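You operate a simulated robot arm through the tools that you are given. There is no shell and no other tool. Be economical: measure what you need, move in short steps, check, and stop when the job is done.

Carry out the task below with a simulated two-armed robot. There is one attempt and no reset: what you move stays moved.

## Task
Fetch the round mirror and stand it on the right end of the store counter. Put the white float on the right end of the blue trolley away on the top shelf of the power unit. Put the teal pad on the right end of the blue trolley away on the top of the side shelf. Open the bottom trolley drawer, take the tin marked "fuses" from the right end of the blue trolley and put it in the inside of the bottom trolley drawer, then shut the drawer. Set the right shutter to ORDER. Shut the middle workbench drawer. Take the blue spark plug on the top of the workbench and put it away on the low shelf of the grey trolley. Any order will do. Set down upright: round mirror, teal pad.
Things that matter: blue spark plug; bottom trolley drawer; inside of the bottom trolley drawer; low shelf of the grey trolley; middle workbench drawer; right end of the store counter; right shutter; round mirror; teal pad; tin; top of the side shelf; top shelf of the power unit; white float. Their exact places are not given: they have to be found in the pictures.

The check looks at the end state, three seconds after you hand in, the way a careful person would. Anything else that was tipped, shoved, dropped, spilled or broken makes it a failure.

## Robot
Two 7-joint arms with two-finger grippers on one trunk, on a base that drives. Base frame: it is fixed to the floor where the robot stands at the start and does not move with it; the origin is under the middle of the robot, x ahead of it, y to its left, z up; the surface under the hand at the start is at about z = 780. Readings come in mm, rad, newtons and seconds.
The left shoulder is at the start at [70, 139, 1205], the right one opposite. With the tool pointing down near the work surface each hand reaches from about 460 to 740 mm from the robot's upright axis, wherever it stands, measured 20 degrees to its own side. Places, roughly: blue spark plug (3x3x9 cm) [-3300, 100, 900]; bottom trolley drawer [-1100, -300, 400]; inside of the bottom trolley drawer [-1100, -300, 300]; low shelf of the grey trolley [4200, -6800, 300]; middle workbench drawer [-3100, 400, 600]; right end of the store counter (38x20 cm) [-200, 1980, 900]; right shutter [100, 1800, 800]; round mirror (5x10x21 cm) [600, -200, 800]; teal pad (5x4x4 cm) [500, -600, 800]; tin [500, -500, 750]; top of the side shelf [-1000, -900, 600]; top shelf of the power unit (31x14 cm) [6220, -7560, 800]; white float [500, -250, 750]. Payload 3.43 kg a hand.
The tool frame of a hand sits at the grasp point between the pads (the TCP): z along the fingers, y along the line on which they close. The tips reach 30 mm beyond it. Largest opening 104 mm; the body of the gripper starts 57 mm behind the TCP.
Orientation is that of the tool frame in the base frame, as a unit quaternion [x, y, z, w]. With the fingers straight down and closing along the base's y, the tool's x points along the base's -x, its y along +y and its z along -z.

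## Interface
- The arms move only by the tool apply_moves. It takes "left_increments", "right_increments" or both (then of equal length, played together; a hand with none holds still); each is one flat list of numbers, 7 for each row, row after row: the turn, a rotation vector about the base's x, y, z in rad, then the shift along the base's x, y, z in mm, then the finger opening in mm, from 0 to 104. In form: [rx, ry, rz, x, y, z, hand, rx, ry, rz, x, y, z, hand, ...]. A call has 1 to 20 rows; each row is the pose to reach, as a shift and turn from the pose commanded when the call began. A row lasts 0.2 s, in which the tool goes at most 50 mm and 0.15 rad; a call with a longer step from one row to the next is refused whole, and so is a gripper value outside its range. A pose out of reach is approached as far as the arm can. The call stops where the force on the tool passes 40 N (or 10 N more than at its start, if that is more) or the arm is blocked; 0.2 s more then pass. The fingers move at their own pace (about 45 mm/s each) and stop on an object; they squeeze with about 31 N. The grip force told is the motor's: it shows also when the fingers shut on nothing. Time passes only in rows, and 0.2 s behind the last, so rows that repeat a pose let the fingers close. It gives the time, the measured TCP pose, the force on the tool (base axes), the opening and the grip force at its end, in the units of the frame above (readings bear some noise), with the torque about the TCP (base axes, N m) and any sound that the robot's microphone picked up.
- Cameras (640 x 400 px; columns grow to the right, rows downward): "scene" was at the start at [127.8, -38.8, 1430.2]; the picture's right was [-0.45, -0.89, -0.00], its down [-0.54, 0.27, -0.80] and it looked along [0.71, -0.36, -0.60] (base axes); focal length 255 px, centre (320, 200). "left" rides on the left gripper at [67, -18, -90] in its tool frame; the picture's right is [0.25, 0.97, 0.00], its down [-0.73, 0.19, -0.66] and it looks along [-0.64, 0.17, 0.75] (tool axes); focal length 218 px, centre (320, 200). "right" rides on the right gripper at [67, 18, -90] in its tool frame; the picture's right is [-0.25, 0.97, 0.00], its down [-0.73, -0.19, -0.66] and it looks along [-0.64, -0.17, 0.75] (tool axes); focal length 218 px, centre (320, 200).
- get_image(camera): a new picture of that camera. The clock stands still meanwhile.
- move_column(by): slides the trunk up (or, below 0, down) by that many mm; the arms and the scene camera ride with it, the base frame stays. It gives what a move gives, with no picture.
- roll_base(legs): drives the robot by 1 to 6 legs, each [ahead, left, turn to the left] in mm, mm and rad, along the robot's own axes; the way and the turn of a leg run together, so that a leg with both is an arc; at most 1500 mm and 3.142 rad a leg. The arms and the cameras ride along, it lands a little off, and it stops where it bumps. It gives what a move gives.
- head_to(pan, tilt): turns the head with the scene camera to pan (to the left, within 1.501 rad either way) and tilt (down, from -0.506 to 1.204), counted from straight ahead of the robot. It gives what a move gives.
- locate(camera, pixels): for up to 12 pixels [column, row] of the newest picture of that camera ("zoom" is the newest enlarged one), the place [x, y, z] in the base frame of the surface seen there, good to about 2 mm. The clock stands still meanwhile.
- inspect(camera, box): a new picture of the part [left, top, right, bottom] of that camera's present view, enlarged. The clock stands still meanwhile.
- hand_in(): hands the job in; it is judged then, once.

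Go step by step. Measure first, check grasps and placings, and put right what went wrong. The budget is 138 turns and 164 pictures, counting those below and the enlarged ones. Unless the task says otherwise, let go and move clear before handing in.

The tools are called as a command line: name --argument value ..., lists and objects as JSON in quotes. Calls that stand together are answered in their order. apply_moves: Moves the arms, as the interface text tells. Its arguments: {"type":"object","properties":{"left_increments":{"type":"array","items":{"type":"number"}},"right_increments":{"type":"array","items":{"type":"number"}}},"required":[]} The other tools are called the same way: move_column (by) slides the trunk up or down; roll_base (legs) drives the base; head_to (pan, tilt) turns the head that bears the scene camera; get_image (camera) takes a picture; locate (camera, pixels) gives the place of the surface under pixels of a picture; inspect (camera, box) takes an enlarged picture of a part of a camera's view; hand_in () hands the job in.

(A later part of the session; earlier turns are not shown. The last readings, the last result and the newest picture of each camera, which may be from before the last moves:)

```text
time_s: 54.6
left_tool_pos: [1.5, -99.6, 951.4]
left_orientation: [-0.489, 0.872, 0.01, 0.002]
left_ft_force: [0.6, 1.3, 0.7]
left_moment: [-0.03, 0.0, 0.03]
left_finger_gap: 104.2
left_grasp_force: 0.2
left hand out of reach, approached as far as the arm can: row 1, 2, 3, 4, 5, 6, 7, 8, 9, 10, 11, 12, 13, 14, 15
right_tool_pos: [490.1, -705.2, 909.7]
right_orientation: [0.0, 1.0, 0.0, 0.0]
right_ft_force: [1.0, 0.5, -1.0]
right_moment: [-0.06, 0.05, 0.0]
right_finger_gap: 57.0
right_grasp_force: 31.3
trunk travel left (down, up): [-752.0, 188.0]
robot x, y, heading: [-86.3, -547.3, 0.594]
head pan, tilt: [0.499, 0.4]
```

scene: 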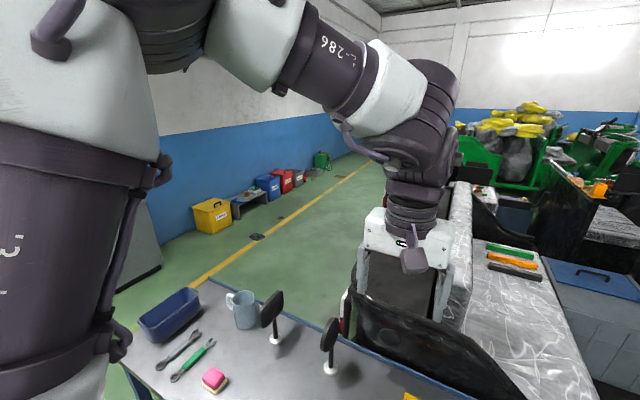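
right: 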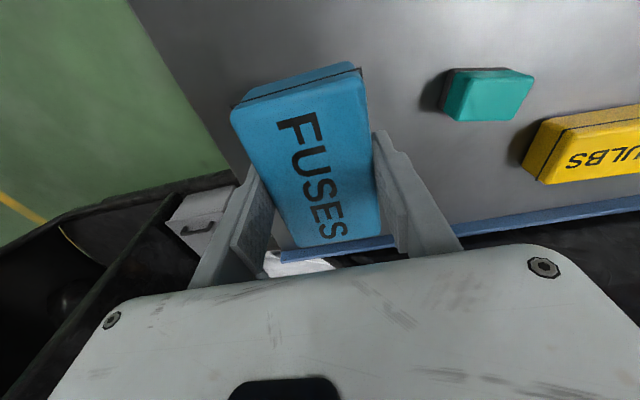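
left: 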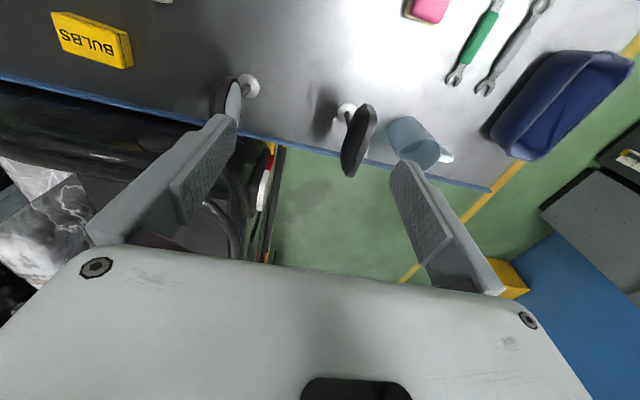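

The left hand ended at robot-relative ≈(323,323). Test moving it further out from here.

apply_moves --left_increments '[0, 0, 0, 0, 0, 45, 104, 0, 0, 0, 0, 0, 90, 104, 0, 0, 0, -10, 45, 100, 104, 0, 0, 0, -20, 90, 100, 104, 0, 0, 0, -30, 130, 100, 104, 0, 0, 0, -30, 135, 100, 104]'

head_to --pan 1.0 --tilt 0.6

get_image --camera "scene"

```text
time_s: 56.0
left_tool_pos: [-9.5, -93.5, 1054.4]
left_orientation: [-0.488, 0.873, 0.004, 0.003]
left_ft_force: [-0.3, -0.4, -0.1]
left_moment: [-0.02, 0.0, -0.02]
left_finger_gap: 104.2
left_grasp_force: 0.2
left hand out of reach, approached as far as the arm can: row 3, 4, 5, 6
right_tool_pos: [489.8, -706.0, 909.2]
right_orientation: [-0.001, 1.0, 0.0, 0.0]
right_ft_force: [-0.3, 0.5, -0.9]
right_moment: [-0.01, -0.01, 0.04]
right_finger_gap: 57.2
right_grasp_force: 31.0
trunk travel left (down, up): [-752.0, 188.0]
robot x, y, heading: [-90.8, -551.5, 0.591]
head pan, tilt: [0.499, 0.4]
```

```text
time_s: 57.0
left_tool_pos: [-10.0, -92.8, 1054.4]
left_orientation: [-0.487, 0.873, 0.002, 0.003]
left_ft_force: [1.2, 0.4, -0.6]
left_moment: [0.02, -0.01, 0.0]
left_finger_gap: 103.7
left_grasp_force: 0.0
right_tool_pos: [489.3, -706.4, 910.0]
right_orientation: [-0.001, 1.0, 0.0, 0.001]
right_ft_force: [-0.3, -0.2, -1.0]
right_moment: [0.01, 0.02, 0.02]
right_finger_gap: 57.3
right_grasp_force: 30.8
trunk travel left (down, up): [-752.0, 188.0]
robot x, y, heading: [-86.4, -547.9, 0.593]
head pan, tilt: [1.0, 0.6]
```

```text
139 pictures are left
```

scene: 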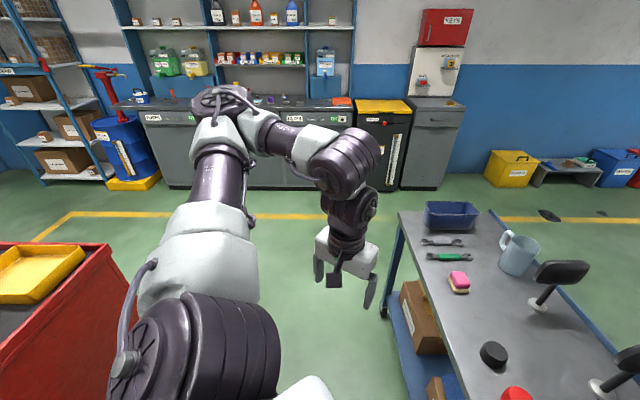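

Both arms have their elbows out; the left's known free pocket is its start pose (robot-relative (512,-45,1202)). I can use that pocket and lower the trunk to bring it to the table. Return the left hand there.

apply_moves --left_increments '[0, 0, -0.06, 36.4, -20.1, 20, 104, 0, 0, -0.12, 72.8, -40.2, 40, 104, 0, 0, -0.18, 109.2, -60.3, 60, 104, 0, 0, -0.24, 145.6, -80.4, 80, 104, 0, 0, -0.3, 182, -100.5, 100, 104, 0, 0, -0.36, 218.4, -120.6, 120, 104, 0, 0, -0.42, 254.8, -140.7, 140, 104, 0, 0, -0.48, 291.2, -160.8, 160, 104, 0, 0, -0.54, 327.6, -180.9, 180, 104, 0, 0, -0.6, 364, -201, 200, 104, 0, 0, -0.6, 364, -201, 200, 104]'

```text
time_s: 59.4
left_tool_pos: [350.2, -293.0, 1251.7]
left_orientation: [-0.201, 0.98, -0.001, 0.002]
left_ft_force: [0.1, -0.5, 0.3]
left_moment: [0.0, -0.02, 0.01]
left_finger_gap: 104.1
left_grasp_force: 0.1
right_tool_pos: [489.6, -704.0, 909.9]
right_orientation: [-0.002, 1.0, 0.0, 0.001]
right_ft_force: [0.3, 0.3, -1.9]
right_moment: [-0.02, 0.02, -0.04]
right_finger_gap: 57.2
right_grasp_force: 30.7
trunk travel left (down, up): [-752.0, 188.0]
robot x, y, heading: [-89.7, -543.3, 0.593]
head pan, tilt: [1.0, 0.6]
```

Back in the free pocket. Test how far this arm can descend straight down here.

apply_moves --left_increments '[0, 0, 0, 0, 0, -50, 104, 0, 0, 0, 0, 0, -100, 104, 0, 0, 0, 0, 0, -150, 104, 0, 0, 0, 0, 0, -200, 104, 0, 0, 0, 0, 0, -250, 104]'

```text
time_s: 60.5
left_tool_pos: [351.1, -297.0, 1004.4]
left_orientation: [-0.202, 0.979, 0.0, 0.001]
left_ft_force: [0.1, -0.2, 0.3]
left_moment: [0.01, -0.01, 0.01]
left_finger_gap: 104.1
left_grasp_force: 0.1
right_tool_pos: [490.1, -705.1, 908.8]
right_orientation: [-0.001, 1.0, 0.0, 0.0]
right_ft_force: [-0.2, 0.5, -0.8]
right_moment: [-0.01, 0.02, 0.01]
right_finger_gap: 57.3
right_grasp_force: 31.2
trunk travel left (down, up): [-752.0, 188.0]
robot x, y, heading: [-86.2, -550.5, 0.591]
head pan, tilt: [1.0, 0.6]
```

Descends freely. Now test swinging outward at this lower height.

apply_moves --left_increments '[0, 0, 0, -21, 42, -5, 104, 0, 0, 0, -42, 84, -5, 104, 0, 0, 0, -63, 126, -5, 104, 0, 0, 0, -84, 168, -5, 104, 0, 0, 0, -106, 212, -5, 104]'

```text
time_s: 61.8
left_tool_pos: [249.1, -265.5, 1009.4]
left_orientation: [-0.203, 0.979, 0.002, 0.001]
left_ft_force: [0.7, 0.1, 0.2]
left_moment: [-0.03, 0.01, 0.01]
left_finger_gap: 103.9
left_grasp_force: 0.2
left hand out of reach, approached as far as the arm can: row 1, 2, 3, 4, 5
right_tool_pos: [490.9, -705.6, 908.8]
right_orientation: [0.0, 1.0, 0.0, 0.001]
right_ft_force: [-1.2, -0.5, -1.2]
right_moment: [-0.06, -0.02, -0.02]
right_finger_gap: 57.5
right_grasp_force: 31.0
trunk travel left (down, up): [-752.0, 188.0]
robot x, y, heading: [-89.1, -550.4, 0.592]
head pan, tilt: [1.0, 0.6]
```

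Outward is blocked; so left works at rel (512,-45). Return it there and drive so the pad is under it (robot to (-3,-524), heading 0).

apply_moves --left_increments '[0, 0, 0, 34, -10, 0, 104, 0, 0, 0, 68, -20, 0, 104, 0, 0, 0, 102, -31, 0, 104, 0, 0, 0, 102, -31, 0, 104]'

roll_base --legs '[[0, 0, -0.592], [86, 26, 0]]'

get_image --camera "left"

```text
time_s: 62.8
left_tool_pos: [349.2, -295.0, 1015.1]
left_orientation: [-0.202, 0.979, -0.001, 0.001]
left_ft_force: [-1.0, 0.5, 0.4]
left_moment: [0.0, -0.03, 0.0]
left_finger_gap: 104.1
left_grasp_force: 0.1
left hand out of reach, approached as far as the arm can: row 3, 4
right_tool_pos: [489.8, -706.3, 910.3]
right_orientation: [-0.001, 1.0, 0.001, 0.001]
right_ft_force: [0.7, 0.1, -1.7]
right_moment: [-0.02, 0.01, 0.02]
right_finger_gap: 57.2
right_grasp_force: 30.6
trunk travel left (down, up): [-752.0, 188.0]
robot x, y, heading: [-89.0, -549.4, 0.589]
head pan, tilt: [1.0, 0.6]
```

```text
time_s: 65.5
left_tool_pos: [500.8, -561.6, 1014.2]
left_orientation: [0.096, 0.995, 0.0, 0.002]
left_ft_force: [-0.3, 0.0, -0.1]
left_moment: [-0.03, 0.0, 0.03]
left_finger_gap: 104.1
left_grasp_force: 0.0
right_tool_pos: [386.9, -978.9, 911.1]
right_orientation: [0.294, 0.956, 0.0, 0.001]
right_ft_force: [-0.9, 0.1, -0.8]
right_moment: [0.01, 0.0, -0.01]
right_finger_gap: 57.4
right_grasp_force: 31.0
trunk travel left (down, up): [-752.0, 188.0]
robot x, y, heading: [-4.5, -524.7, -0.002]
head pan, tilt: [1.0, 0.6]
```

```text
138 pictures are left
```

left: 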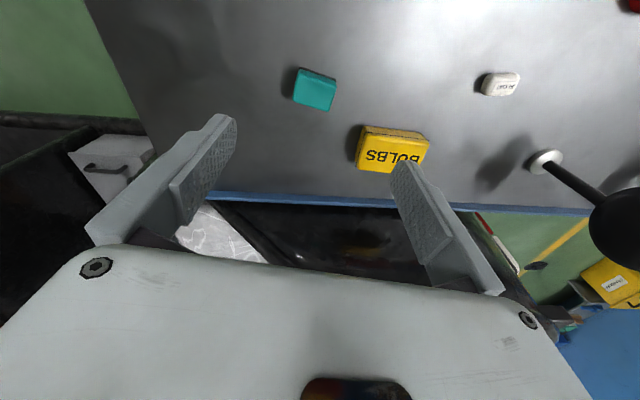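

Left hand over the pad within 11 mm. Adjust, raise the right hand so it stays high, then lower the column.

apply_moves --left_increments '[0, 0, 0, 8, -7.5, 0, 80, 0, 0, 0, 8, -7.5, 0, 80, 0, 0, 0, 8, -7.5, 0, 80, 0, 0, 0, 8, -7.5, 0, 80]' --right_increments '[0, 0, 0, -5, -10, 40, 30, 0, 0, 0, -10, -20, 80, 30, 0, 0, 0, -15, -30, 120, 30, 0, 0, 0, -20, -35, 150, 30]'

move_column --by -140

get_image --camera "left"

```text
time_s: 66.5
left_tool_pos: [507.0, -569.3, 1014.8]
left_orientation: [0.094, 0.996, 0.0, 0.002]
left_ft_force: [-0.5, -0.5, 0.4]
left_moment: [-0.03, 0.0, 0.0]
left_finger_gap: 80.0
left_grasp_force: 0.1
right_tool_pos: [366.8, -1014.2, 1062.4]
right_orientation: [0.294, 0.956, 0.001, 0.0]
right_ft_force: [-0.4, -0.2, -1.5]
right_moment: [0.01, -0.01, 0.02]
right_finger_gap: 57.1
right_grasp_force: 31.1
trunk travel left (down, up): [-752.0, 188.0]
robot x, y, heading: [0.5, -523.4, 0.002]
head pan, tilt: [1.0, 0.6]
```

```text
time_s: 68.2
left_tool_pos: [508.0, -569.6, 873.1]
left_orientation: [0.094, 0.996, 0.0, 0.002]
left_ft_force: [-1.2, 0.4, 0.3]
left_moment: [0.0, -0.01, 0.01]
left_finger_gap: 79.7
left_grasp_force: 0.1
right_tool_pos: [367.6, -1014.9, 922.0]
right_orientation: [0.293, 0.956, 0.0, 0.001]
right_ft_force: [-0.1, 0.5, -1.1]
right_moment: [0.0, 0.01, 0.01]
right_finger_gap: 57.2
right_grasp_force: 31.3
trunk travel left (down, up): [-612.0, 328.0]
robot x, y, heading: [-1.6, -520.4, -0.003]
head pan, tilt: [1.0, 0.6]
```

```text
137 pictures are left
```

left: 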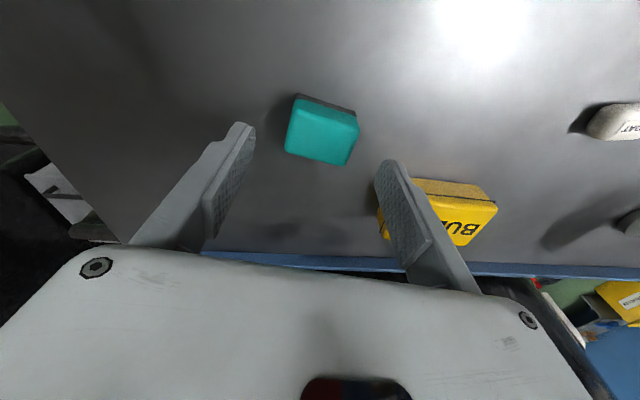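

locate --camera "left" --pixels '[[385, 236], [420, 185], [322, 130], [296, 108], [355, 118], [345, 160], [290, 148]]'

```text
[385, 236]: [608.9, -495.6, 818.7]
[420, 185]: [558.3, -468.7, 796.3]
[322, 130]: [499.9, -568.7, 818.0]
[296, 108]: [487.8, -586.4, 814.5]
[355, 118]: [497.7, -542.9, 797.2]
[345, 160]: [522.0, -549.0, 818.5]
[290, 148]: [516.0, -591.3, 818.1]
```

Bulbs tin is clear of the fingers. Lower 50 and grip the pad, then lift.

move_column --by -50

apply_moves --left_increments '[0, 0, 0, 0, 0, 0, 60, 0, 0, 0, 0, 0, 0, 45, 0, 0, 0, 0, 0, 0, 30, 0, 0, 0, 0, 0, 0, 30]'

move_column --by 190

get_image --camera "left"

```text
time_s: 69.1
left_tool_pos: [508.6, -568.5, 822.8]
left_orientation: [0.094, 0.996, -0.001, 0.001]
left_ft_force: [-0.1, 0.2, -0.7]
left_moment: [-0.05, 0.03, -0.01]
left_finger_gap: 80.0
left_grasp_force: 0.1
right_tool_pos: [367.4, -1014.2, 872.1]
right_orientation: [0.293, 0.956, -0.001, 0.0]
right_ft_force: [-0.7, 0.4, -0.4]
right_moment: [-0.01, -0.01, -0.02]
right_finger_gap: 57.3
right_grasp_force: 31.1
trunk travel left (down, up): [-562.0, 378.0]
robot x, y, heading: [-0.4, -524.9, -0.003]
head pan, tilt: [1.0, 0.6]
```

```text
time_s: 70.1
left_tool_pos: [508.2, -569.0, 822.9]
left_orientation: [0.094, 0.996, -0.001, 0.001]
left_ft_force: [-0.4, 0.0, 0.1]
left_moment: [0.0, 0.01, -0.03]
left_finger_gap: 48.8
left_grasp_force: 30.9
right_tool_pos: [369.1, -1015.4, 872.5]
right_orientation: [0.294, 0.956, 0.0, 0.001]
right_ft_force: [-0.3, -0.4, -2.2]
right_moment: [-0.04, 0.02, 0.02]
right_finger_gap: 57.6
right_grasp_force: 31.5
trunk travel left (down, up): [-562.0, 378.0]
robot x, y, heading: [-1.5, -522.9, -0.005]
head pan, tilt: [1.0, 0.6]
```

```text
time_s: 72.2
left_tool_pos: [508.0, -568.8, 1013.0]
left_orientation: [0.094, 0.996, 0.0, 0.002]
left_ft_force: [0.3, 0.5, -0.9]
left_moment: [0.02, 0.01, -0.02]
left_finger_gap: 48.8
left_grasp_force: 31.2
right_tool_pos: [367.7, -1013.6, 1062.4]
right_orientation: [0.294, 0.956, 0.0, 0.001]
right_ft_force: [-0.8, -0.2, -1.3]
right_moment: [0.0, 0.03, 0.01]
right_finger_gap: 57.4
right_grasp_force: 31.6
trunk travel left (down, up): [-752.0, 188.0]
robot x, y, heading: [-4.0, -519.5, -0.003]
head pan, tilt: [1.0, 0.6]
```

```text
136 pictures are left
```

left: 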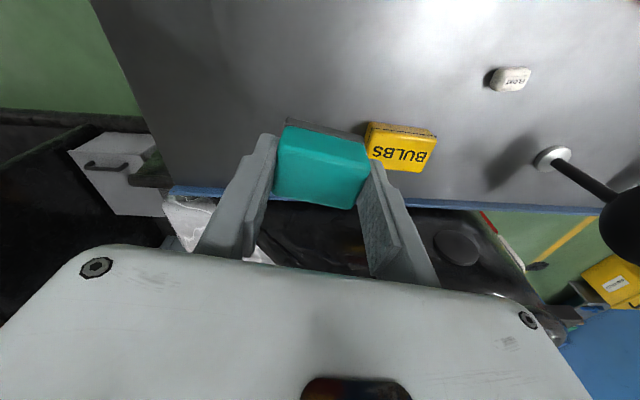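

Both items held. Turn right by 1.57 and look at the red trolley.

roll_base --legs '[[0, 0, -1.57]]'

head_to --pan -1.1 --tilt 0.6

get_image --camera "scene"

```text
time_s: 76.4
left_tool_pos: [-46.8, -1034.0, 1012.7]
left_orientation: [0.769, 0.64, -0.001, 0.002]
left_ft_force: [-0.5, -0.4, -0.4]
left_moment: [0.0, -0.01, -0.02]
left_finger_gap: 48.9
left_grasp_force: 31.2
right_tool_pos: [-493.6, -896.5, 1062.2]
right_orientation: [0.882, 0.471, -0.001, 0.0]
right_ft_force: [1.0, 0.1, -1.1]
right_moment: [0.0, 0.03, 0.0]
right_finger_gap: 57.5
right_grasp_force: 30.6
trunk travel left (down, up): [-752.0, 188.0]
robot x, y, heading: [-2.1, -523.2, -1.569]
head pan, tilt: [1.0, 0.6]
```

```text
time_s: 78.4
left_tool_pos: [-47.4, -1033.6, 1013.1]
left_orientation: [0.769, 0.64, -0.002, 0.001]
left_ft_force: [0.1, 1.1, -0.7]
left_moment: [0.01, -0.01, 0.05]
left_finger_gap: 48.8
left_grasp_force: 30.4
right_tool_pos: [-493.4, -895.6, 1062.1]
right_orientation: [0.882, 0.471, -0.001, 0.0]
right_ft_force: [-0.4, -0.1, -2.0]
right_moment: [0.01, 0.04, 0.0]
right_finger_gap: 57.1
right_grasp_force: 31.6
trunk travel left (down, up): [-752.0, 188.0]
robot x, y, heading: [-5.7, -521.8, -1.567]
head pan, tilt: [-1.1, 0.6]
```

```text
135 pictures are left
```

scene: 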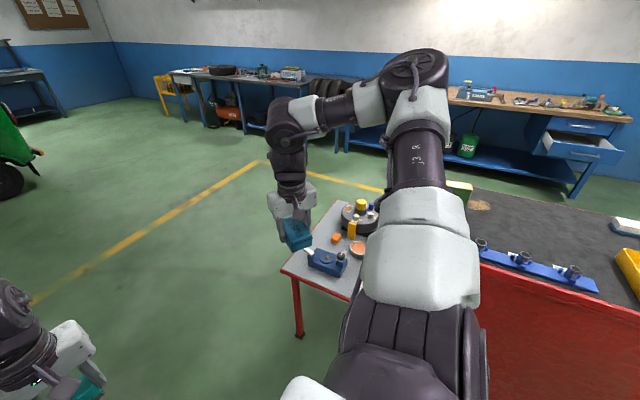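

locate --camera "scene" --pixels '[[485, 268], [600, 300], [560, 360], [325, 255], [335, 238], [358, 248], [282, 270], [335, 297], [360, 205], [300, 335], [510, 205], [380, 300]]'

inspect --camera "scene" --box '[270, 180, 510, 330]'

```text
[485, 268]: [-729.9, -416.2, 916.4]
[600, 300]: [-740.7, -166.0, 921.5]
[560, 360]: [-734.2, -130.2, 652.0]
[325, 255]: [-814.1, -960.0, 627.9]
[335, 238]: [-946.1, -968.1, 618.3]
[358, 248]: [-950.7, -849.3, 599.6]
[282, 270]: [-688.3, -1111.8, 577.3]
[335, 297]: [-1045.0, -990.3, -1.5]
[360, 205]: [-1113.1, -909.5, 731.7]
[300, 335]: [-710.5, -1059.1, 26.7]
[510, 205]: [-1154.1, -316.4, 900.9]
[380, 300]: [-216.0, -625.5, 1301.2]
```

```text
2.67 times, centred on (390, 255) of scene
```

zoom: 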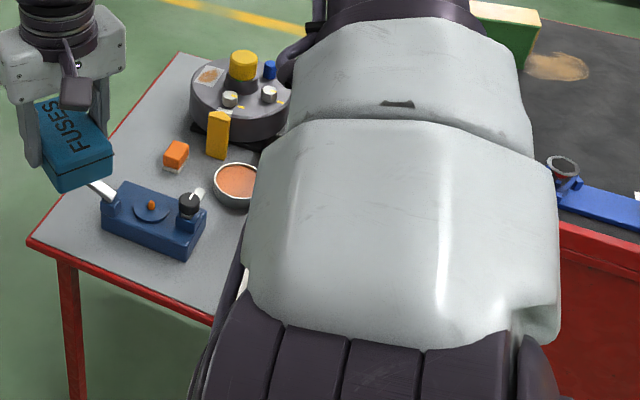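

The side shelf's top is at z≈578 (x -690…-1150, y -1110…-700); the +x face of the red trolley is plain, so drawers face the other way. Drive round to the -x side via the open floor and look.

roll_base --legs '[[1300, 0, 0], [0, -1200, 0], [0, -900, 0], [0, 0, 1.57]]'

head_to --pan 0.7 --tilt 0.6

get_image --camera "scene"

```text
time_s: 98.7
left_tool_pos: [-1588.7, -1837.4, 1014.1]
left_orientation: [0.068, 0.998, 0.0, 0.002]
left_ft_force: [-0.6, -0.4, -0.5]
left_moment: [0.0, 0.01, 0.0]
left_finger_gap: 48.7
left_grasp_force: 31.0
right_tool_pos: [-1704.9, -2289.5, 1062.1]
right_orientation: [0.268, 0.963, 0.0, 0.001]
right_ft_force: [-0.3, -0.2, -1.2]
right_moment: [0.01, 0.04, 0.0]
right_finger_gap: 57.6
right_grasp_force: 31.4
trunk travel left (down, up): [-752.0, 188.0]
robot x, y, heading: [-2101.8, -1816.1, 0.05]
head pan, tilt: [-1.1, 0.6]
```

```text
time_s: 100.5
left_tool_pos: [-1588.6, -1836.6, 1013.0]
left_orientation: [0.068, 0.998, 0.0, 0.002]
left_ft_force: [0.1, 0.5, -0.6]
left_moment: [-0.02, 0.01, 0.01]
left_finger_gap: 48.9
left_grasp_force: 31.5
right_tool_pos: [-1705.9, -2290.0, 1062.7]
right_orientation: [0.269, 0.963, 0.0, 0.001]
right_ft_force: [-0.1, 0.3, -0.7]
right_moment: [0.02, 0.0, 0.04]
right_finger_gap: 57.3
right_grasp_force: 31.3
trunk travel left (down, up): [-752.0, 188.0]
robot x, y, heading: [-2099.9, -1818.7, 0.047]
head pan, tilt: [0.7, 0.6]
```

```text
133 pictures are left
```

scene: 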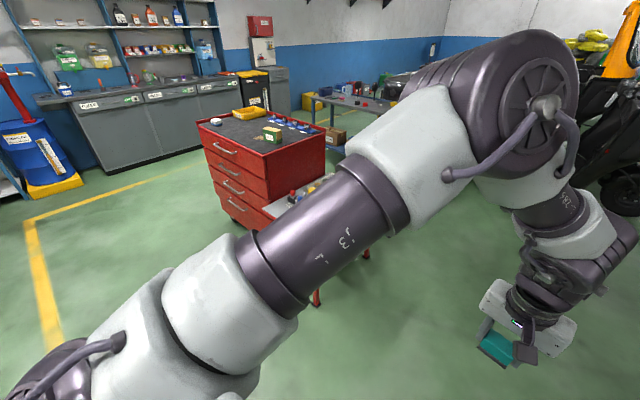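

The drawers face -x with bar handles at (220-240,150-200). Zoom and locate.

inspect --camera "scene" --box '[180, 90, 356, 200]'

inspect --camera "scene" --box '[190, 120, 300, 240]'

locate --camera "scene" --pixels '[[200, 130], [262, 155], [324, 130], [233, 205], [246, 212], [215, 145], [236, 153], [223, 183], [240, 190], [218, 205], [300, 190], [330, 180]]'

```text
3.64 times, centred on (268, 145) of scene
```

zoom: 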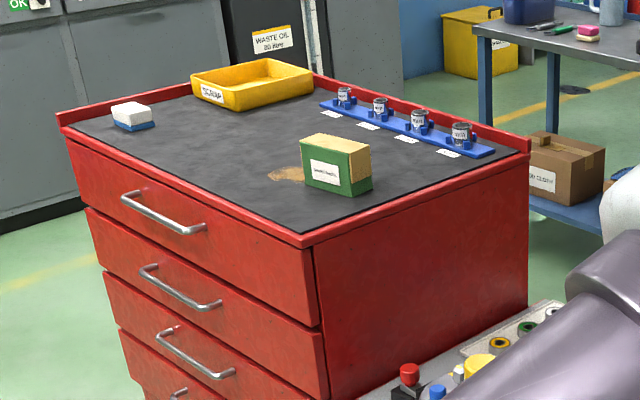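

```text
3.33 times, centred on (245, 180) of scene
```

zoom: 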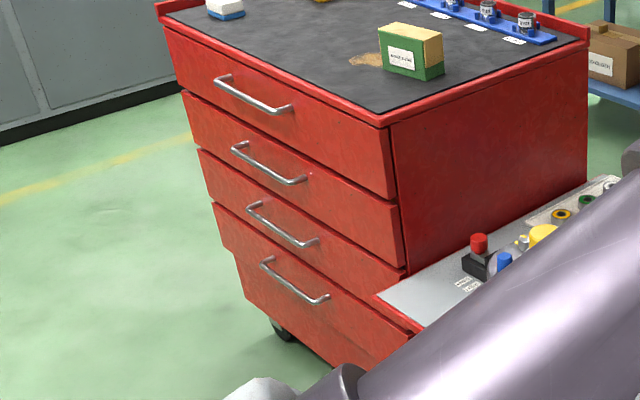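

```text
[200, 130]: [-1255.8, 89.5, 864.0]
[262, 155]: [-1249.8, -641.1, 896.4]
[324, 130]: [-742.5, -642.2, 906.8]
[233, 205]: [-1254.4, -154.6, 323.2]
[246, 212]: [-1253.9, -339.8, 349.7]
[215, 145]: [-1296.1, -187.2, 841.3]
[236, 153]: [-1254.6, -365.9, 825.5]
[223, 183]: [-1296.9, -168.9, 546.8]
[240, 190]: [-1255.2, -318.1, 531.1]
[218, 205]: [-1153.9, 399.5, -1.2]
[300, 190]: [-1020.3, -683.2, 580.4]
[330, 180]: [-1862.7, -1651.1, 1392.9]
```

Drawers: face at x≈-1255, handles out to -1297. Now go to the shelf's -y side facing +y and view the shelf top for a free spot.

roll_base --legs '[[1152, 14, 0], [0, 0, 1.523]]'

head_to --pan 0.0 --tilt 0.7

get_image --camera "scene"

```text
time_s: 110.1
left_tool_pos: [-936.2, -1225.5, 1011.8]
left_orientation: [-0.658, 0.753, 0.001, 0.001]
left_ft_force: [0.9, 0.6, -0.7]
left_moment: [-0.01, 0.01, -0.06]
left_finger_gap: 48.9
left_grasp_force: 30.8
right_tool_pos: [-483.8, -1339.6, 1061.7]
right_orientation: [-0.492, 0.871, 0.0, 0.001]
right_ft_force: [-1.1, 0.3, -1.5]
right_moment: [-0.01, 0.0, 0.01]
right_finger_gap: 57.4
right_grasp_force: 31.7
trunk travel left (down, up): [-752.0, 188.0]
robot x, y, heading: [-954.4, -1737.0, 1.62]
head pan, tilt: [0.7, 0.6]
```

```text
time_s: 111.2
left_tool_pos: [-936.9, -1224.7, 1013.3]
left_orientation: [-0.658, 0.753, 0.002, 0.001]
left_ft_force: [-0.3, 0.1, -0.3]
left_moment: [0.01, 0.02, 0.01]
left_finger_gap: 48.7
left_grasp_force: 31.2
right_tool_pos: [-483.7, -1340.0, 1062.1]
right_orientation: [-0.493, 0.87, 0.001, 0.001]
right_ft_force: [0.9, -0.1, -1.4]
right_moment: [0.0, 0.01, 0.03]
right_finger_gap: 57.2
right_grasp_force: 31.1
trunk travel left (down, up): [-752.0, 188.0]
robot x, y, heading: [-953.4, -1739.5, 1.624]
head pan, tilt: [0.0, 0.7]
```

```text
130 pictures are left
```

scene: 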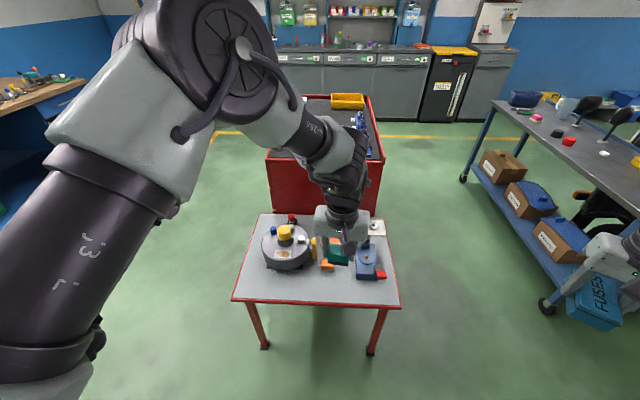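

inspect --camera "scene" --box '[225, 200, 417, 320]'

locate --camera "zoom" --pixels '[[60, 320], [180, 320], [300, 320], [420, 320], [540, 320], [330, 270], [100, 270], [240, 250], [25, 335], [580, 350], [300, 345], [480, 300]]'

```text
3.33 times, centred on (321, 260) of scene
```

zoom: 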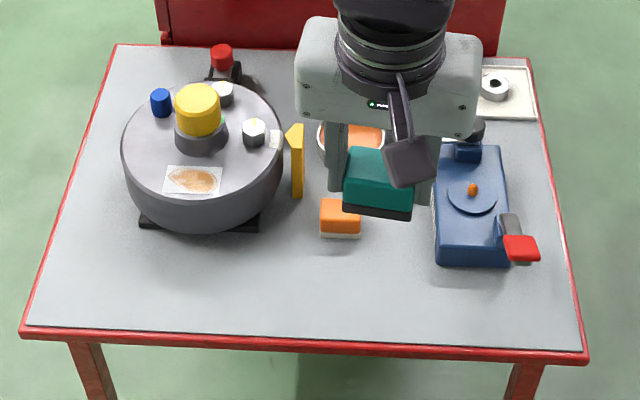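

```text
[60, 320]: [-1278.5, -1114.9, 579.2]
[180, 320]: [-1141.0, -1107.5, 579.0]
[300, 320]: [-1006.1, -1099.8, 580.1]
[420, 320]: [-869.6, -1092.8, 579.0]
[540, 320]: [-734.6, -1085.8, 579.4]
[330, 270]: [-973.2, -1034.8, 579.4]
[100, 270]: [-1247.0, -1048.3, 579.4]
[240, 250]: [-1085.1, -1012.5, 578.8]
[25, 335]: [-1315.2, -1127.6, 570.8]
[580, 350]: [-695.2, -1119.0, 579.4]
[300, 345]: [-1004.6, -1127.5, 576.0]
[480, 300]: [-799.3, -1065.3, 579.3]
```

The front strip of the shelf is free; aim for about (-1000,-1065). Drive the hand over it and lower the column.

roll_base --legs '[[163, 55, 0]]'

move_column --by -375

get_image --camera "left"

```text
time_s: 112.7
left_tool_pos: [-997.0, -1065.3, 1014.7]
left_orientation: [-0.656, 0.754, 0.002, 0.001]
left_ft_force: [0.3, -0.8, -0.6]
left_moment: [0.05, -0.01, -0.01]
left_finger_gap: 48.9
left_grasp_force: 30.9
right_tool_pos: [-545.2, -1185.3, 1062.8]
right_orientation: [-0.49, 0.872, 0.003, 0.0]
right_ft_force: [-0.9, 0.4, -1.8]
right_moment: [0.03, 0.01, 0.0]
right_finger_gap: 57.1
right_grasp_force: 31.2
trunk travel left (down, up): [-752.0, 188.0]
robot x, y, heading: [-1021.6, -1577.3, 1.618]
head pan, tilt: [0.0, 0.7]
```

```text
time_s: 116.3
left_tool_pos: [-997.5, -1065.4, 638.2]
left_orientation: [-0.656, 0.755, 0.001, 0.002]
left_ft_force: [0.4, -0.3, -1.1]
left_moment: [0.01, -0.04, -0.01]
left_finger_gap: 48.7
left_grasp_force: 30.8
right_tool_pos: [-546.0, -1182.6, 688.2]
right_orientation: [-0.49, 0.872, 0.001, 0.0]
right_ft_force: [-0.4, 0.4, -0.8]
right_moment: [-0.02, -0.03, 0.03]
right_finger_gap: 57.2
right_grasp_force: 31.3
trunk travel left (down, up): [-377.0, 563.0]
robot x, y, heading: [-1020.3, -1577.5, 1.611]
head pan, tilt: [0.0, 0.7]
```

```text
128 pictures are left
```

left: 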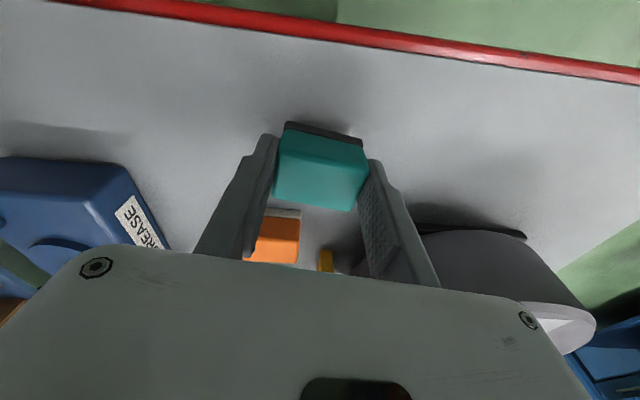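

Clear around. Lower the last 16 mm gently, release, and go up.

move_column --by -16

apply_moves --left_increments '[0, 0, 0, 0, 0, -2, 49, 0, 0, 0, 0, 0, -2, 55, 0, 0, 0, 0, 0, -2, 75, 0, 0, 0, 0, 0, -2, 75, 0, 0, 0, 0, 0, -2, 75]'

move_column --by 391

get_image --camera "left"

```text
time_s: 116.9
left_tool_pos: [-996.6, -1063.5, 622.8]
left_orientation: [-0.657, 0.754, 0.002, 0.001]
left_ft_force: [1.1, -0.7, 6.2]
left_moment: [-0.1, 0.02, 0.01]
left_finger_gap: 48.8
left_grasp_force: 30.7
right_tool_pos: [-545.5, -1182.6, 672.7]
right_orientation: [-0.49, 0.872, 0.0, 0.0]
right_ft_force: [-0.5, 1.2, -1.9]
right_moment: [-0.01, -0.04, 0.0]
right_finger_gap: 57.4
right_grasp_force: 30.9
trunk travel left (down, up): [-361.0, 579.0]
robot x, y, heading: [-1017.6, -1579.2, 1.615]
head pan, tilt: [0.0, 0.7]
```

```text
time_s: 118.1
left_tool_pos: [-997.6, -1064.9, 620.4]
left_orientation: [-0.657, 0.754, 0.001, 0.001]
left_ft_force: [-0.1, 0.7, 0.2]
left_moment: [0.04, 0.01, -0.01]
left_finger_gap: 75.0
left_grasp_force: 0.0
right_tool_pos: [-544.5, -1183.1, 670.7]
right_orientation: [-0.49, 0.872, 0.0, 0.0]
right_ft_force: [0.5, -0.3, -1.6]
right_moment: [0.04, 0.01, -0.01]
right_finger_gap: 57.4
right_grasp_force: 30.9
trunk travel left (down, up): [-361.0, 579.0]
robot x, y, heading: [-1017.0, -1576.0, 1.614]
head pan, tilt: [0.0, 0.7]
```

```text
time_s: 121.9
left_tool_pos: [-997.7, -1065.4, 1011.7]
left_orientation: [-0.656, 0.755, 0.002, 0.002]
left_ft_force: [0.1, 0.7, 0.3]
left_moment: [-0.01, -0.01, 0.01]
left_finger_gap: 75.0
left_grasp_force: 0.0
right_tool_pos: [-546.3, -1182.4, 1062.4]
right_orientation: [-0.49, 0.872, 0.0, 0.001]
right_ft_force: [-0.9, 0.1, -1.6]
right_moment: [-0.02, 0.04, -0.04]
right_finger_gap: 57.3
right_grasp_force: 31.1
trunk travel left (down, up): [-752.0, 188.0]
robot x, y, heading: [-1021.8, -1580.4, 1.616]
head pan, tilt: [0.0, 0.7]
```

```text
127 pictures are left
```

left: 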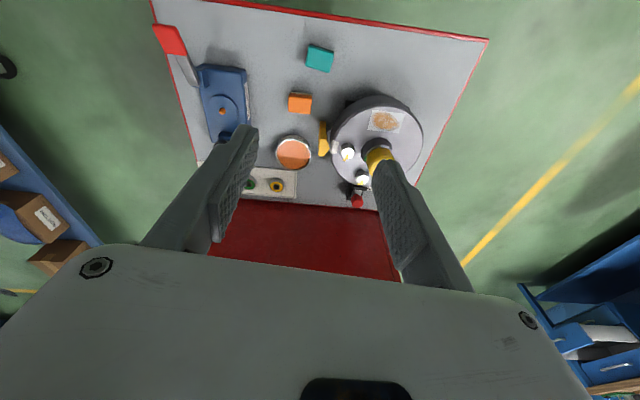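

The pad stands upright on the shelf (320,58). Now go to the drawer side, facing +x.

roll_base --legs '[[0, 980, 0], [1325, 0, 0], [0, 0, -1.616]]'

move_column --by -300

get_image --camera "scene"

get_image --camera "left"

```text
time_s: 137.1
left_tool_pos: [-1559.1, -282.8, 1011.6]
left_orientation: [0.057, 0.998, 0.0, 0.001]
left_ft_force: [0.1, -0.5, -0.3]
left_moment: [0.0, 0.0, -0.01]
left_finger_gap: 75.0
left_grasp_force: 0.1
right_tool_pos: [-1665.2, -737.5, 1062.1]
right_orientation: [0.257, 0.966, 0.0, 0.0]
right_ft_force: [0.4, -0.8, -0.9]
right_moment: [0.02, 0.03, 0.01]
right_finger_gap: 57.6
right_grasp_force: 30.8
trunk travel left (down, up): [-752.0, 188.0]
robot x, y, heading: [-2072.8, -275.3, 0.069]
head pan, tilt: [0.0, 0.7]
```

```text
time_s: 140.1
left_tool_pos: [-1559.2, -282.4, 712.1]
left_orientation: [0.057, 0.998, 0.0, 0.002]
left_ft_force: [-0.2, -0.3, 0.9]
left_moment: [0.0, 0.02, 0.03]
left_finger_gap: 75.0
left_grasp_force: 0.0
right_tool_pos: [-1665.1, -736.8, 762.2]
right_orientation: [0.259, 0.966, 0.0, 0.0]
right_ft_force: [0.0, 0.1, -1.2]
right_moment: [0.02, 0.02, 0.02]
right_finger_gap: 57.3
right_grasp_force: 30.9
trunk travel left (down, up): [-452.0, 488.0]
robot x, y, heading: [-2075.8, -276.4, 0.067]
head pan, tilt: [0.0, 0.7]
```

```text
126 pictures are left
```

scene: 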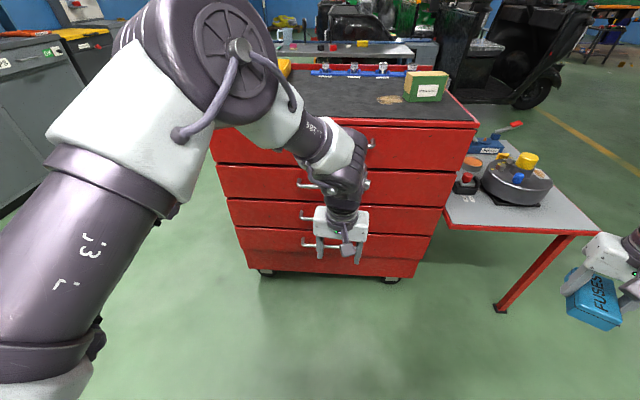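

```text
125 pictures are left
```

left: 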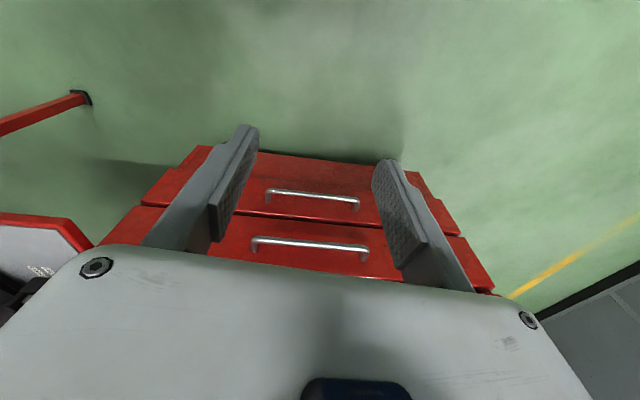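

The left picture shows the two lowest handles: bottom at (265–358,190–205). Measure them.

inspect --camera "left" --box '[230, 140, 422, 260]'

locate --camera "zoom" --pixels '[[120, 170], [270, 180], [420, 196], [430, 216], [118, 190], [270, 220], [270, 150], [270, 100], [80, 335], [270, 346], [460, 360], [270, 262]]'

```text
3.33 times, centred on (326, 200) of left
```

zoom: 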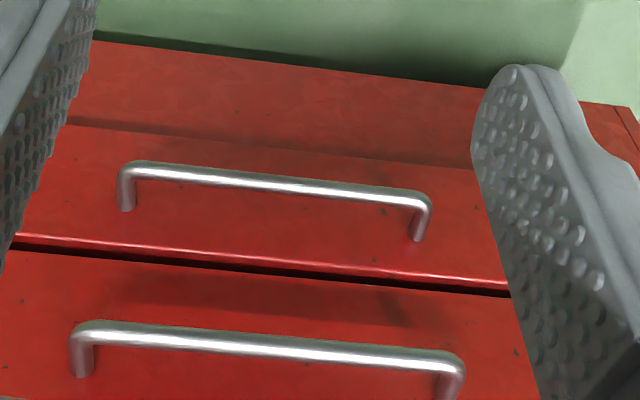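

```text
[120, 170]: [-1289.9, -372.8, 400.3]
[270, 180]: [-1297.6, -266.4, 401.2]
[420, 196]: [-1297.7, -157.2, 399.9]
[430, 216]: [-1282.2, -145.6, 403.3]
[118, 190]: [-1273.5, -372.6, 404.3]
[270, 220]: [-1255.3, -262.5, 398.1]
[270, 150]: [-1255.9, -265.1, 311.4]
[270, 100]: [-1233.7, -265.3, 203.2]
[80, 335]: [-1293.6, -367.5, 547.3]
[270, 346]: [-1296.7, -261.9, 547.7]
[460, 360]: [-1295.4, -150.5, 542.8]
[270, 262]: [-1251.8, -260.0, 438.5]
```

Bottom handle bar: x≈-1296, z≈400, y -375…-145. I'll grip it with the left hand pitched forward, fingers closing vertically: first yaw the hand by -1.457, then pitch it forward 60° in free air.

apply_moves --left_increments '[0, 0, -0.146, 0, 0, 0, 75, 0, 0, -0.292, 0, 0, 0, 75, 0, 0, -0.437, 0, 0, 0, 75, 0, 0, -0.583, 0, 0, 0, 60, 0, 0, -0.729, 0, 0, 0, 60, 0, 0, -0.874, 0, 0, 0, 50, 0, 0, -1.02, 0, 0, 0, 50, 0, 0, -1.166, 0, 0, 0, 50, 0, 0, -1.311, 0, 0, 0, 50, 0, 0, -1.457, 0, 0, 0, 50]'

apply_moves --left_increments '[0, -0.131, 0, 20, 0, 5, 50, 0, -0.262, 0, 40, 0, 10, 50, 0, -0.393, 0, 60, 0, 20, 50, 0, -0.524, 0, 80, 0, 30, 50, 0, -0.654, 0, 100, 0, 40, 50, 0, -0.785, 0, 120, 0, 50, 50, 0, -0.916, 0, 135, 0, 65, 50, 0, -1.047, 0, 150, 0, 80, 50]'

```text
time_s: 141.4
left_tool_pos: [-1735.9, -356.7, 728.3]
left_orientation: [0.274, 0.936, -0.125, -0.182]
left_ft_force: [-0.3, 0.3, -0.2]
left_moment: [0.01, -0.02, 0.0]
left_finger_gap: 49.9
left_grasp_force: 0.0
left hand out of reach, approached as far as the arm can: row 1, 2, 3, 4, 5, 6
right_tool_pos: [-1666.6, -737.6, 762.1]
right_orientation: [0.258, 0.966, 0.001, 0.001]
right_ft_force: [1.0, 0.1, -1.3]
right_moment: [0.04, 0.01, 0.01]
right_finger_gap: 57.4
right_grasp_force: 31.5
trunk travel left (down, up): [-452.0, 488.0]
robot x, y, heading: [-2069.9, -279.2, 0.073]
head pan, tilt: [0.0, 0.7]
stopped in row 6 (left hand): the arm was blocked; the commanded pose is now the measured one
```

```text
time_s: 142.1
left_tool_pos: [-1732.8, -359.0, 713.3]
left_orientation: [0.256, 0.948, -0.132, -0.134]
left_ft_force: [-0.5, 0.6, -0.1]
left_moment: [-0.01, -0.01, 0.01]
left_finger_gap: 50.2
left_grasp_force: 0.1
left hand out of reach, approached as far as the arm can: row 1, 2, 3
right_tool_pos: [-1665.2, -737.3, 762.8]
right_orientation: [0.258, 0.966, 0.0, 0.0]
right_ft_force: [-0.4, 0.0, -1.3]
right_moment: [0.0, -0.02, 0.01]
right_finger_gap: 57.5
right_grasp_force: 31.4
trunk travel left (down, up): [-452.0, 488.0]
robot x, y, heading: [-2070.6, -272.6, 0.073]
head pan, tilt: [0.0, 0.7]
stopped in row 3 (left hand): the arm was blocked; the commanded pose is now the measured one
```

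Negative yaw is at the left wrist's limit (so that's what blocked the outward swings). Recover to the earlier pose, then try positive yaw.

apply_moves --left_increments '[0.042, -0.048, 0.068, 29, 13, 2, 50, 0.084, -0.095, 0.136, 58, 26, 4, 50, 0.126, -0.143, 0.204, 87, 39, 6, 50, 0.167, -0.19, 0.272, 116, 52, 8, 50, 0.209, -0.238, 0.34, 145, 65, 8, 50, 0.251, -0.286, 0.408, 174, 77, 8, 50, 0.251, -0.286, 0.408, 174, 77, 8, 50]'

apply_moves --left_increments '[0, 0, 0.146, 0, 0, 0, 50, 0, 0, 0.292, 0, 0, 0, 50, 0, 0, 0.437, 0, 0, 0, 50, 0, 0, 0.583, 0, 0, 0, 50, 0, 0, 0.729, 0, 0, 0, 50, 0, 0, 0.874, 0, 0, 0, 50, 0, 0, 1.02, 0, 0, 0, 50, 0, 0, 1.166, 0, 0, 0, 50, 0, 0, 1.311, 0, 0, 0, 50, 0, 0, 1.457, 0, 0, 0, 50, 0, 0, 1.6, 0, 0, 0, 50]'

```text
time_s: 143.7
left_tool_pos: [-1561.8, -282.1, 721.1]
left_orientation: [0.06, 0.998, 0.004, 0.0]
left_ft_force: [-0.9, -0.3, 0.0]
left_moment: [0.01, -0.05, 0.02]
left_finger_gap: 50.1
left_grasp_force: 0.1
right_tool_pos: [-1665.3, -737.0, 761.5]
right_orientation: [0.258, 0.966, 0.0, 0.0]
right_ft_force: [0.2, 0.6, -1.3]
right_moment: [0.01, 0.03, -0.04]
right_finger_gap: 57.2
right_grasp_force: 31.1
trunk travel left (down, up): [-452.0, 488.0]
robot x, y, heading: [-2074.4, -275.4, 0.071]
head pan, tilt: [0.0, 0.7]
```

```text
time_s: 146.1
left_tool_pos: [-1563.0, -283.1, 719.0]
left_orientation: [-0.675, 0.738, 0.002, -0.002]
left_ft_force: [-0.5, 0.0, 0.0]
left_moment: [0.0, 0.0, 0.03]
left_finger_gap: 50.1
left_grasp_force: 0.0
right_tool_pos: [-1663.7, -736.7, 762.7]
right_orientation: [0.258, 0.966, 0.0, 0.0]
right_ft_force: [0.1, -0.6, -0.9]
right_moment: [-0.01, -0.02, 0.02]
right_finger_gap: 57.3
right_grasp_force: 31.4
trunk travel left (down, up): [-452.0, 488.0]
robot x, y, heading: [-2073.6, -275.5, 0.072]
head pan, tilt: [0.0, 0.7]
```

Positive yaw works. Now pitch the hand forward 60°.

apply_moves --left_increments '[0, -0.131, 0, 20, 0, 5, 50, 0, -0.262, 0, 40, 0, 10, 50, 0, -0.393, 0, 60, 0, 20, 50, 0, -0.524, 0, 80, 0, 30, 50, 0, -0.654, 0, 100, 0, 40, 50, 0, -0.785, 0, 120, 0, 50, 50, 0, -0.916, 0, 135, 0, 65, 50, 0, -1.047, 0, 150, 0, 80, 50]'

get_image --camera "scene"

```text
time_s: 147.9
left_tool_pos: [-1411.0, -284.9, 801.9]
left_orientation: [-0.584, 0.641, -0.337, 0.368]
left_ft_force: [-0.2, -0.7, 0.5]
left_moment: [-0.02, 0.0, 0.02]
left_finger_gap: 49.8
left_grasp_force: 0.1
right_tool_pos: [-1664.8, -737.1, 763.3]
right_orientation: [0.258, 0.966, 0.001, -0.001]
right_ft_force: [-0.4, 0.7, -2.4]
right_moment: [0.03, -0.03, -0.01]
right_finger_gap: 57.4
right_grasp_force: 30.8
trunk travel left (down, up): [-452.0, 488.0]
robot x, y, heading: [-2069.8, -274.7, 0.071]
head pan, tilt: [0.0, 0.7]
```

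```text
123 pictures are left
```

scene: 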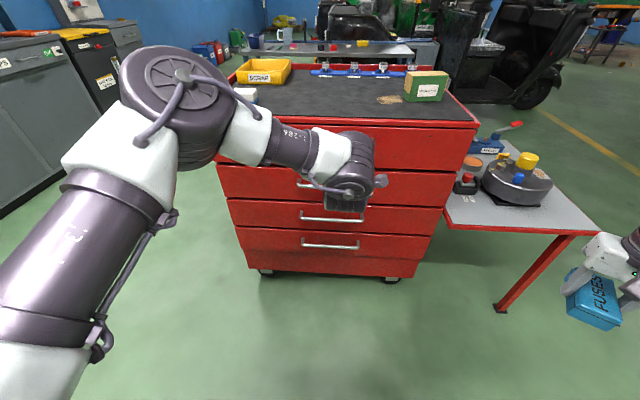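

The hand is pitched and free. Lower the column 394 so it meets the bottom handle, then check from the wrist camera.

move_column --by -394

get_image --camera "left"

get_image --camera "scene"

```text
time_s: 151.7
left_tool_pos: [-1412.2, -285.0, 407.4]
left_orientation: [-0.584, 0.641, -0.335, 0.368]
left_ft_force: [0.9, 0.5, -0.2]
left_moment: [0.0, 0.03, -0.02]
left_finger_gap: 49.8
left_grasp_force: 0.0
right_tool_pos: [-1664.5, -737.3, 368.1]
right_orientation: [0.258, 0.966, 0.0, 0.001]
right_ft_force: [-0.2, 0.2, -1.2]
right_moment: [0.01, 0.01, -0.01]
right_finger_gap: 57.0
right_grasp_force: 30.8
trunk travel left (down, up): [-58.0, 882.0]
robot x, y, heading: [-2072.7, -275.2, 0.072]
head pan, tilt: [0.0, 0.7]
```

```text
122 pictures are left
```

left: 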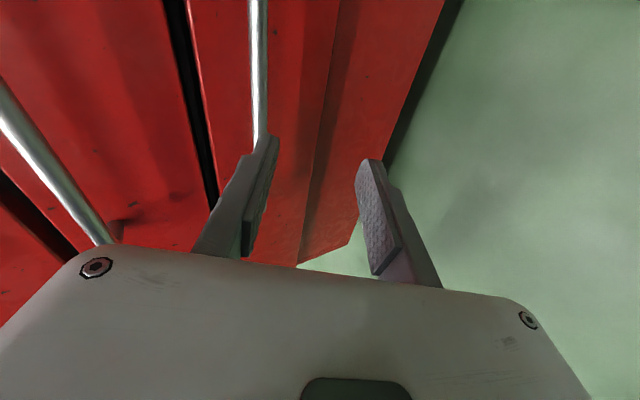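

```text
121 pictures are left
```

scene: 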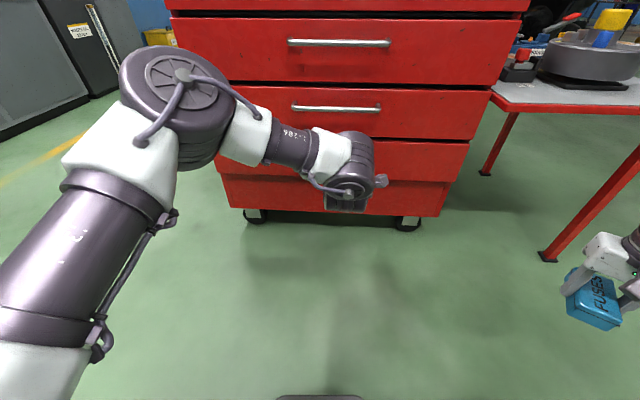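

Fingers straddle well, but a flatter pitch gives more clearance to the face. Pitch 0.4 more, then advance to TCP x≈-1313.

apply_moves --left_increments '[0, -0.133, 0, 0, 0, 0, 60, 0, -0.266, 0, 0, 0, -2, 60, 0, -0.4, 0, 0, 0, -4, 60, 0, -0.4, 0, 30, 0, -4, 60, 0, -0.4, 0, 60, 0, -4, 60, 0, -0.4, 0, 80, 0, -4, 60, 0, -0.4, 0, 99, 0, -4, 60]'

get_image --camera "left"

```text
time_s: 153.3
left_tool_pos: [-1311.9, -287.0, 401.8]
left_orientation: [-0.506, 0.555, -0.444, 0.489]
left_ft_force: [0.5, -0.4, -0.3]
left_moment: [0.0, -0.03, 0.0]
left_finger_gap: 60.0
left_grasp_force: 0.0
right_tool_pos: [-1663.9, -737.9, 367.8]
right_orientation: [0.259, 0.966, 0.0, 0.0]
right_ft_force: [1.3, 0.6, -0.1]
right_moment: [0.0, -0.02, 0.03]
right_finger_gap: 57.2
right_grasp_force: 31.5
trunk travel left (down, up): [-58.0, 882.0]
robot x, y, heading: [-2071.1, -275.3, 0.074]
head pan, tilt: [0.0, 0.7]
```

```text
120 pictures are left
```

left: 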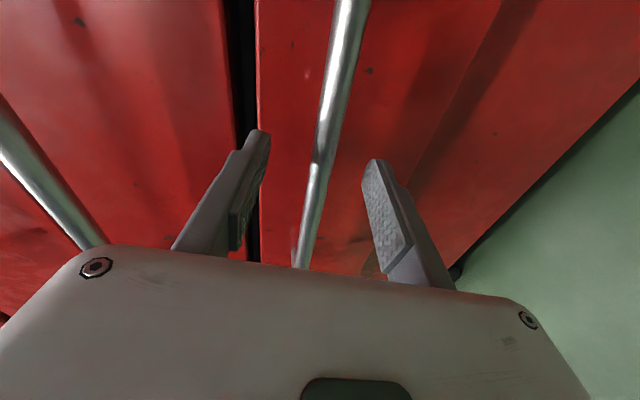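

The bar lies between the fingers. Close and pull by backing the base 300 mm along -x.

apply_moves --left_increments '[0, 0, 0, 0, 0, 0, 30, 0, 0, 0, 0, 0, 0, 5, 0, 0, 0, 0, 0, 0, 5, 0, 0, 0, 0, 0, 0, 5, 0, 0, 0, 0, 0, 0, 5]'

roll_base --legs '[[-60, 4.3, 0]]'

get_image --camera "scene"

```text
time_s: 154.5
left_tool_pos: [-1312.5, -286.0, 400.5]
left_orientation: [-0.507, 0.555, -0.445, 0.487]
left_ft_force: [-0.3, 0.2, -3.7]
left_moment: [-0.95, 0.07, 0.25]
left_finger_gap: 15.3
left_grasp_force: 45.2
right_tool_pos: [-1664.6, -737.7, 368.5]
right_orientation: [0.259, 0.966, 0.0, 0.0]
right_ft_force: [-0.2, 0.0, -1.3]
right_moment: [0.02, 0.03, 0.02]
right_finger_gap: 57.1
right_grasp_force: 31.0
trunk travel left (down, up): [-58.0, 882.0]
robot x, y, heading: [-2067.5, -275.6, 0.071]
head pan, tilt: [0.0, 0.7]
```

```text
time_s: 155.5
left_tool_pos: [-1372.1, -285.6, 400.6]
left_orientation: [-0.507, 0.555, -0.445, 0.487]
left_ft_force: [-0.4, -2.7, -3.9]
left_moment: [-1.1, 0.07, -0.12]
left_finger_gap: 15.3
left_grasp_force: 44.7
right_tool_pos: [-1723.8, -736.8, 368.8]
right_orientation: [0.257, 0.966, -0.001, 0.0]
right_ft_force: [-0.3, -0.4, -1.3]
right_moment: [-0.02, -0.03, 0.0]
right_finger_gap: 57.3
right_grasp_force: 31.4
trunk travel left (down, up): [-58.0, 882.0]
robot x, y, heading: [-2131.7, -272.8, 0.074]
head pan, tilt: [0.0, 0.7]
```

```text
119 pictures are left
```

scene: 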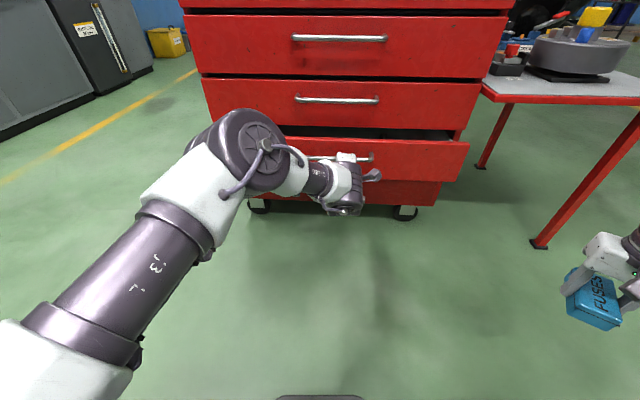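

The drawer follows. Pull a further 240 mm.

roll_base --legs '[[-239, 17.5, 0]]'

get_image --camera "scene"

```text
time_s: 157.2
left_tool_pos: [-1607.9, -285.9, 401.5]
left_orientation: [-0.506, 0.556, -0.444, 0.487]
left_ft_force: [0.0, 8.0, -3.8]
left_moment: [-1.04, 0.09, 0.17]
left_finger_gap: 15.4
left_grasp_force: 45.4
right_tool_pos: [-1961.4, -738.0, 369.0]
right_orientation: [0.259, 0.966, 0.0, 0.0]
right_ft_force: [0.2, 0.3, -1.8]
right_moment: [-0.01, 0.01, 0.02]
right_finger_gap: 57.4
right_grasp_force: 31.1
trunk travel left (down, up): [-58.0, 882.0]
robot x, y, heading: [-2365.1, -273.3, 0.065]
head pan, tilt: [0.0, 0.7]
```

```text
118 pictures are left
```

scene: 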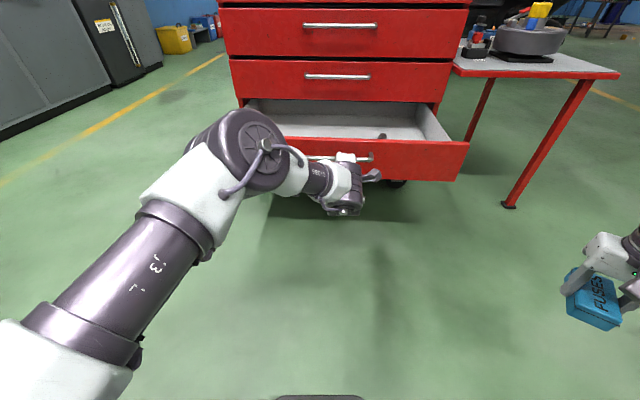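

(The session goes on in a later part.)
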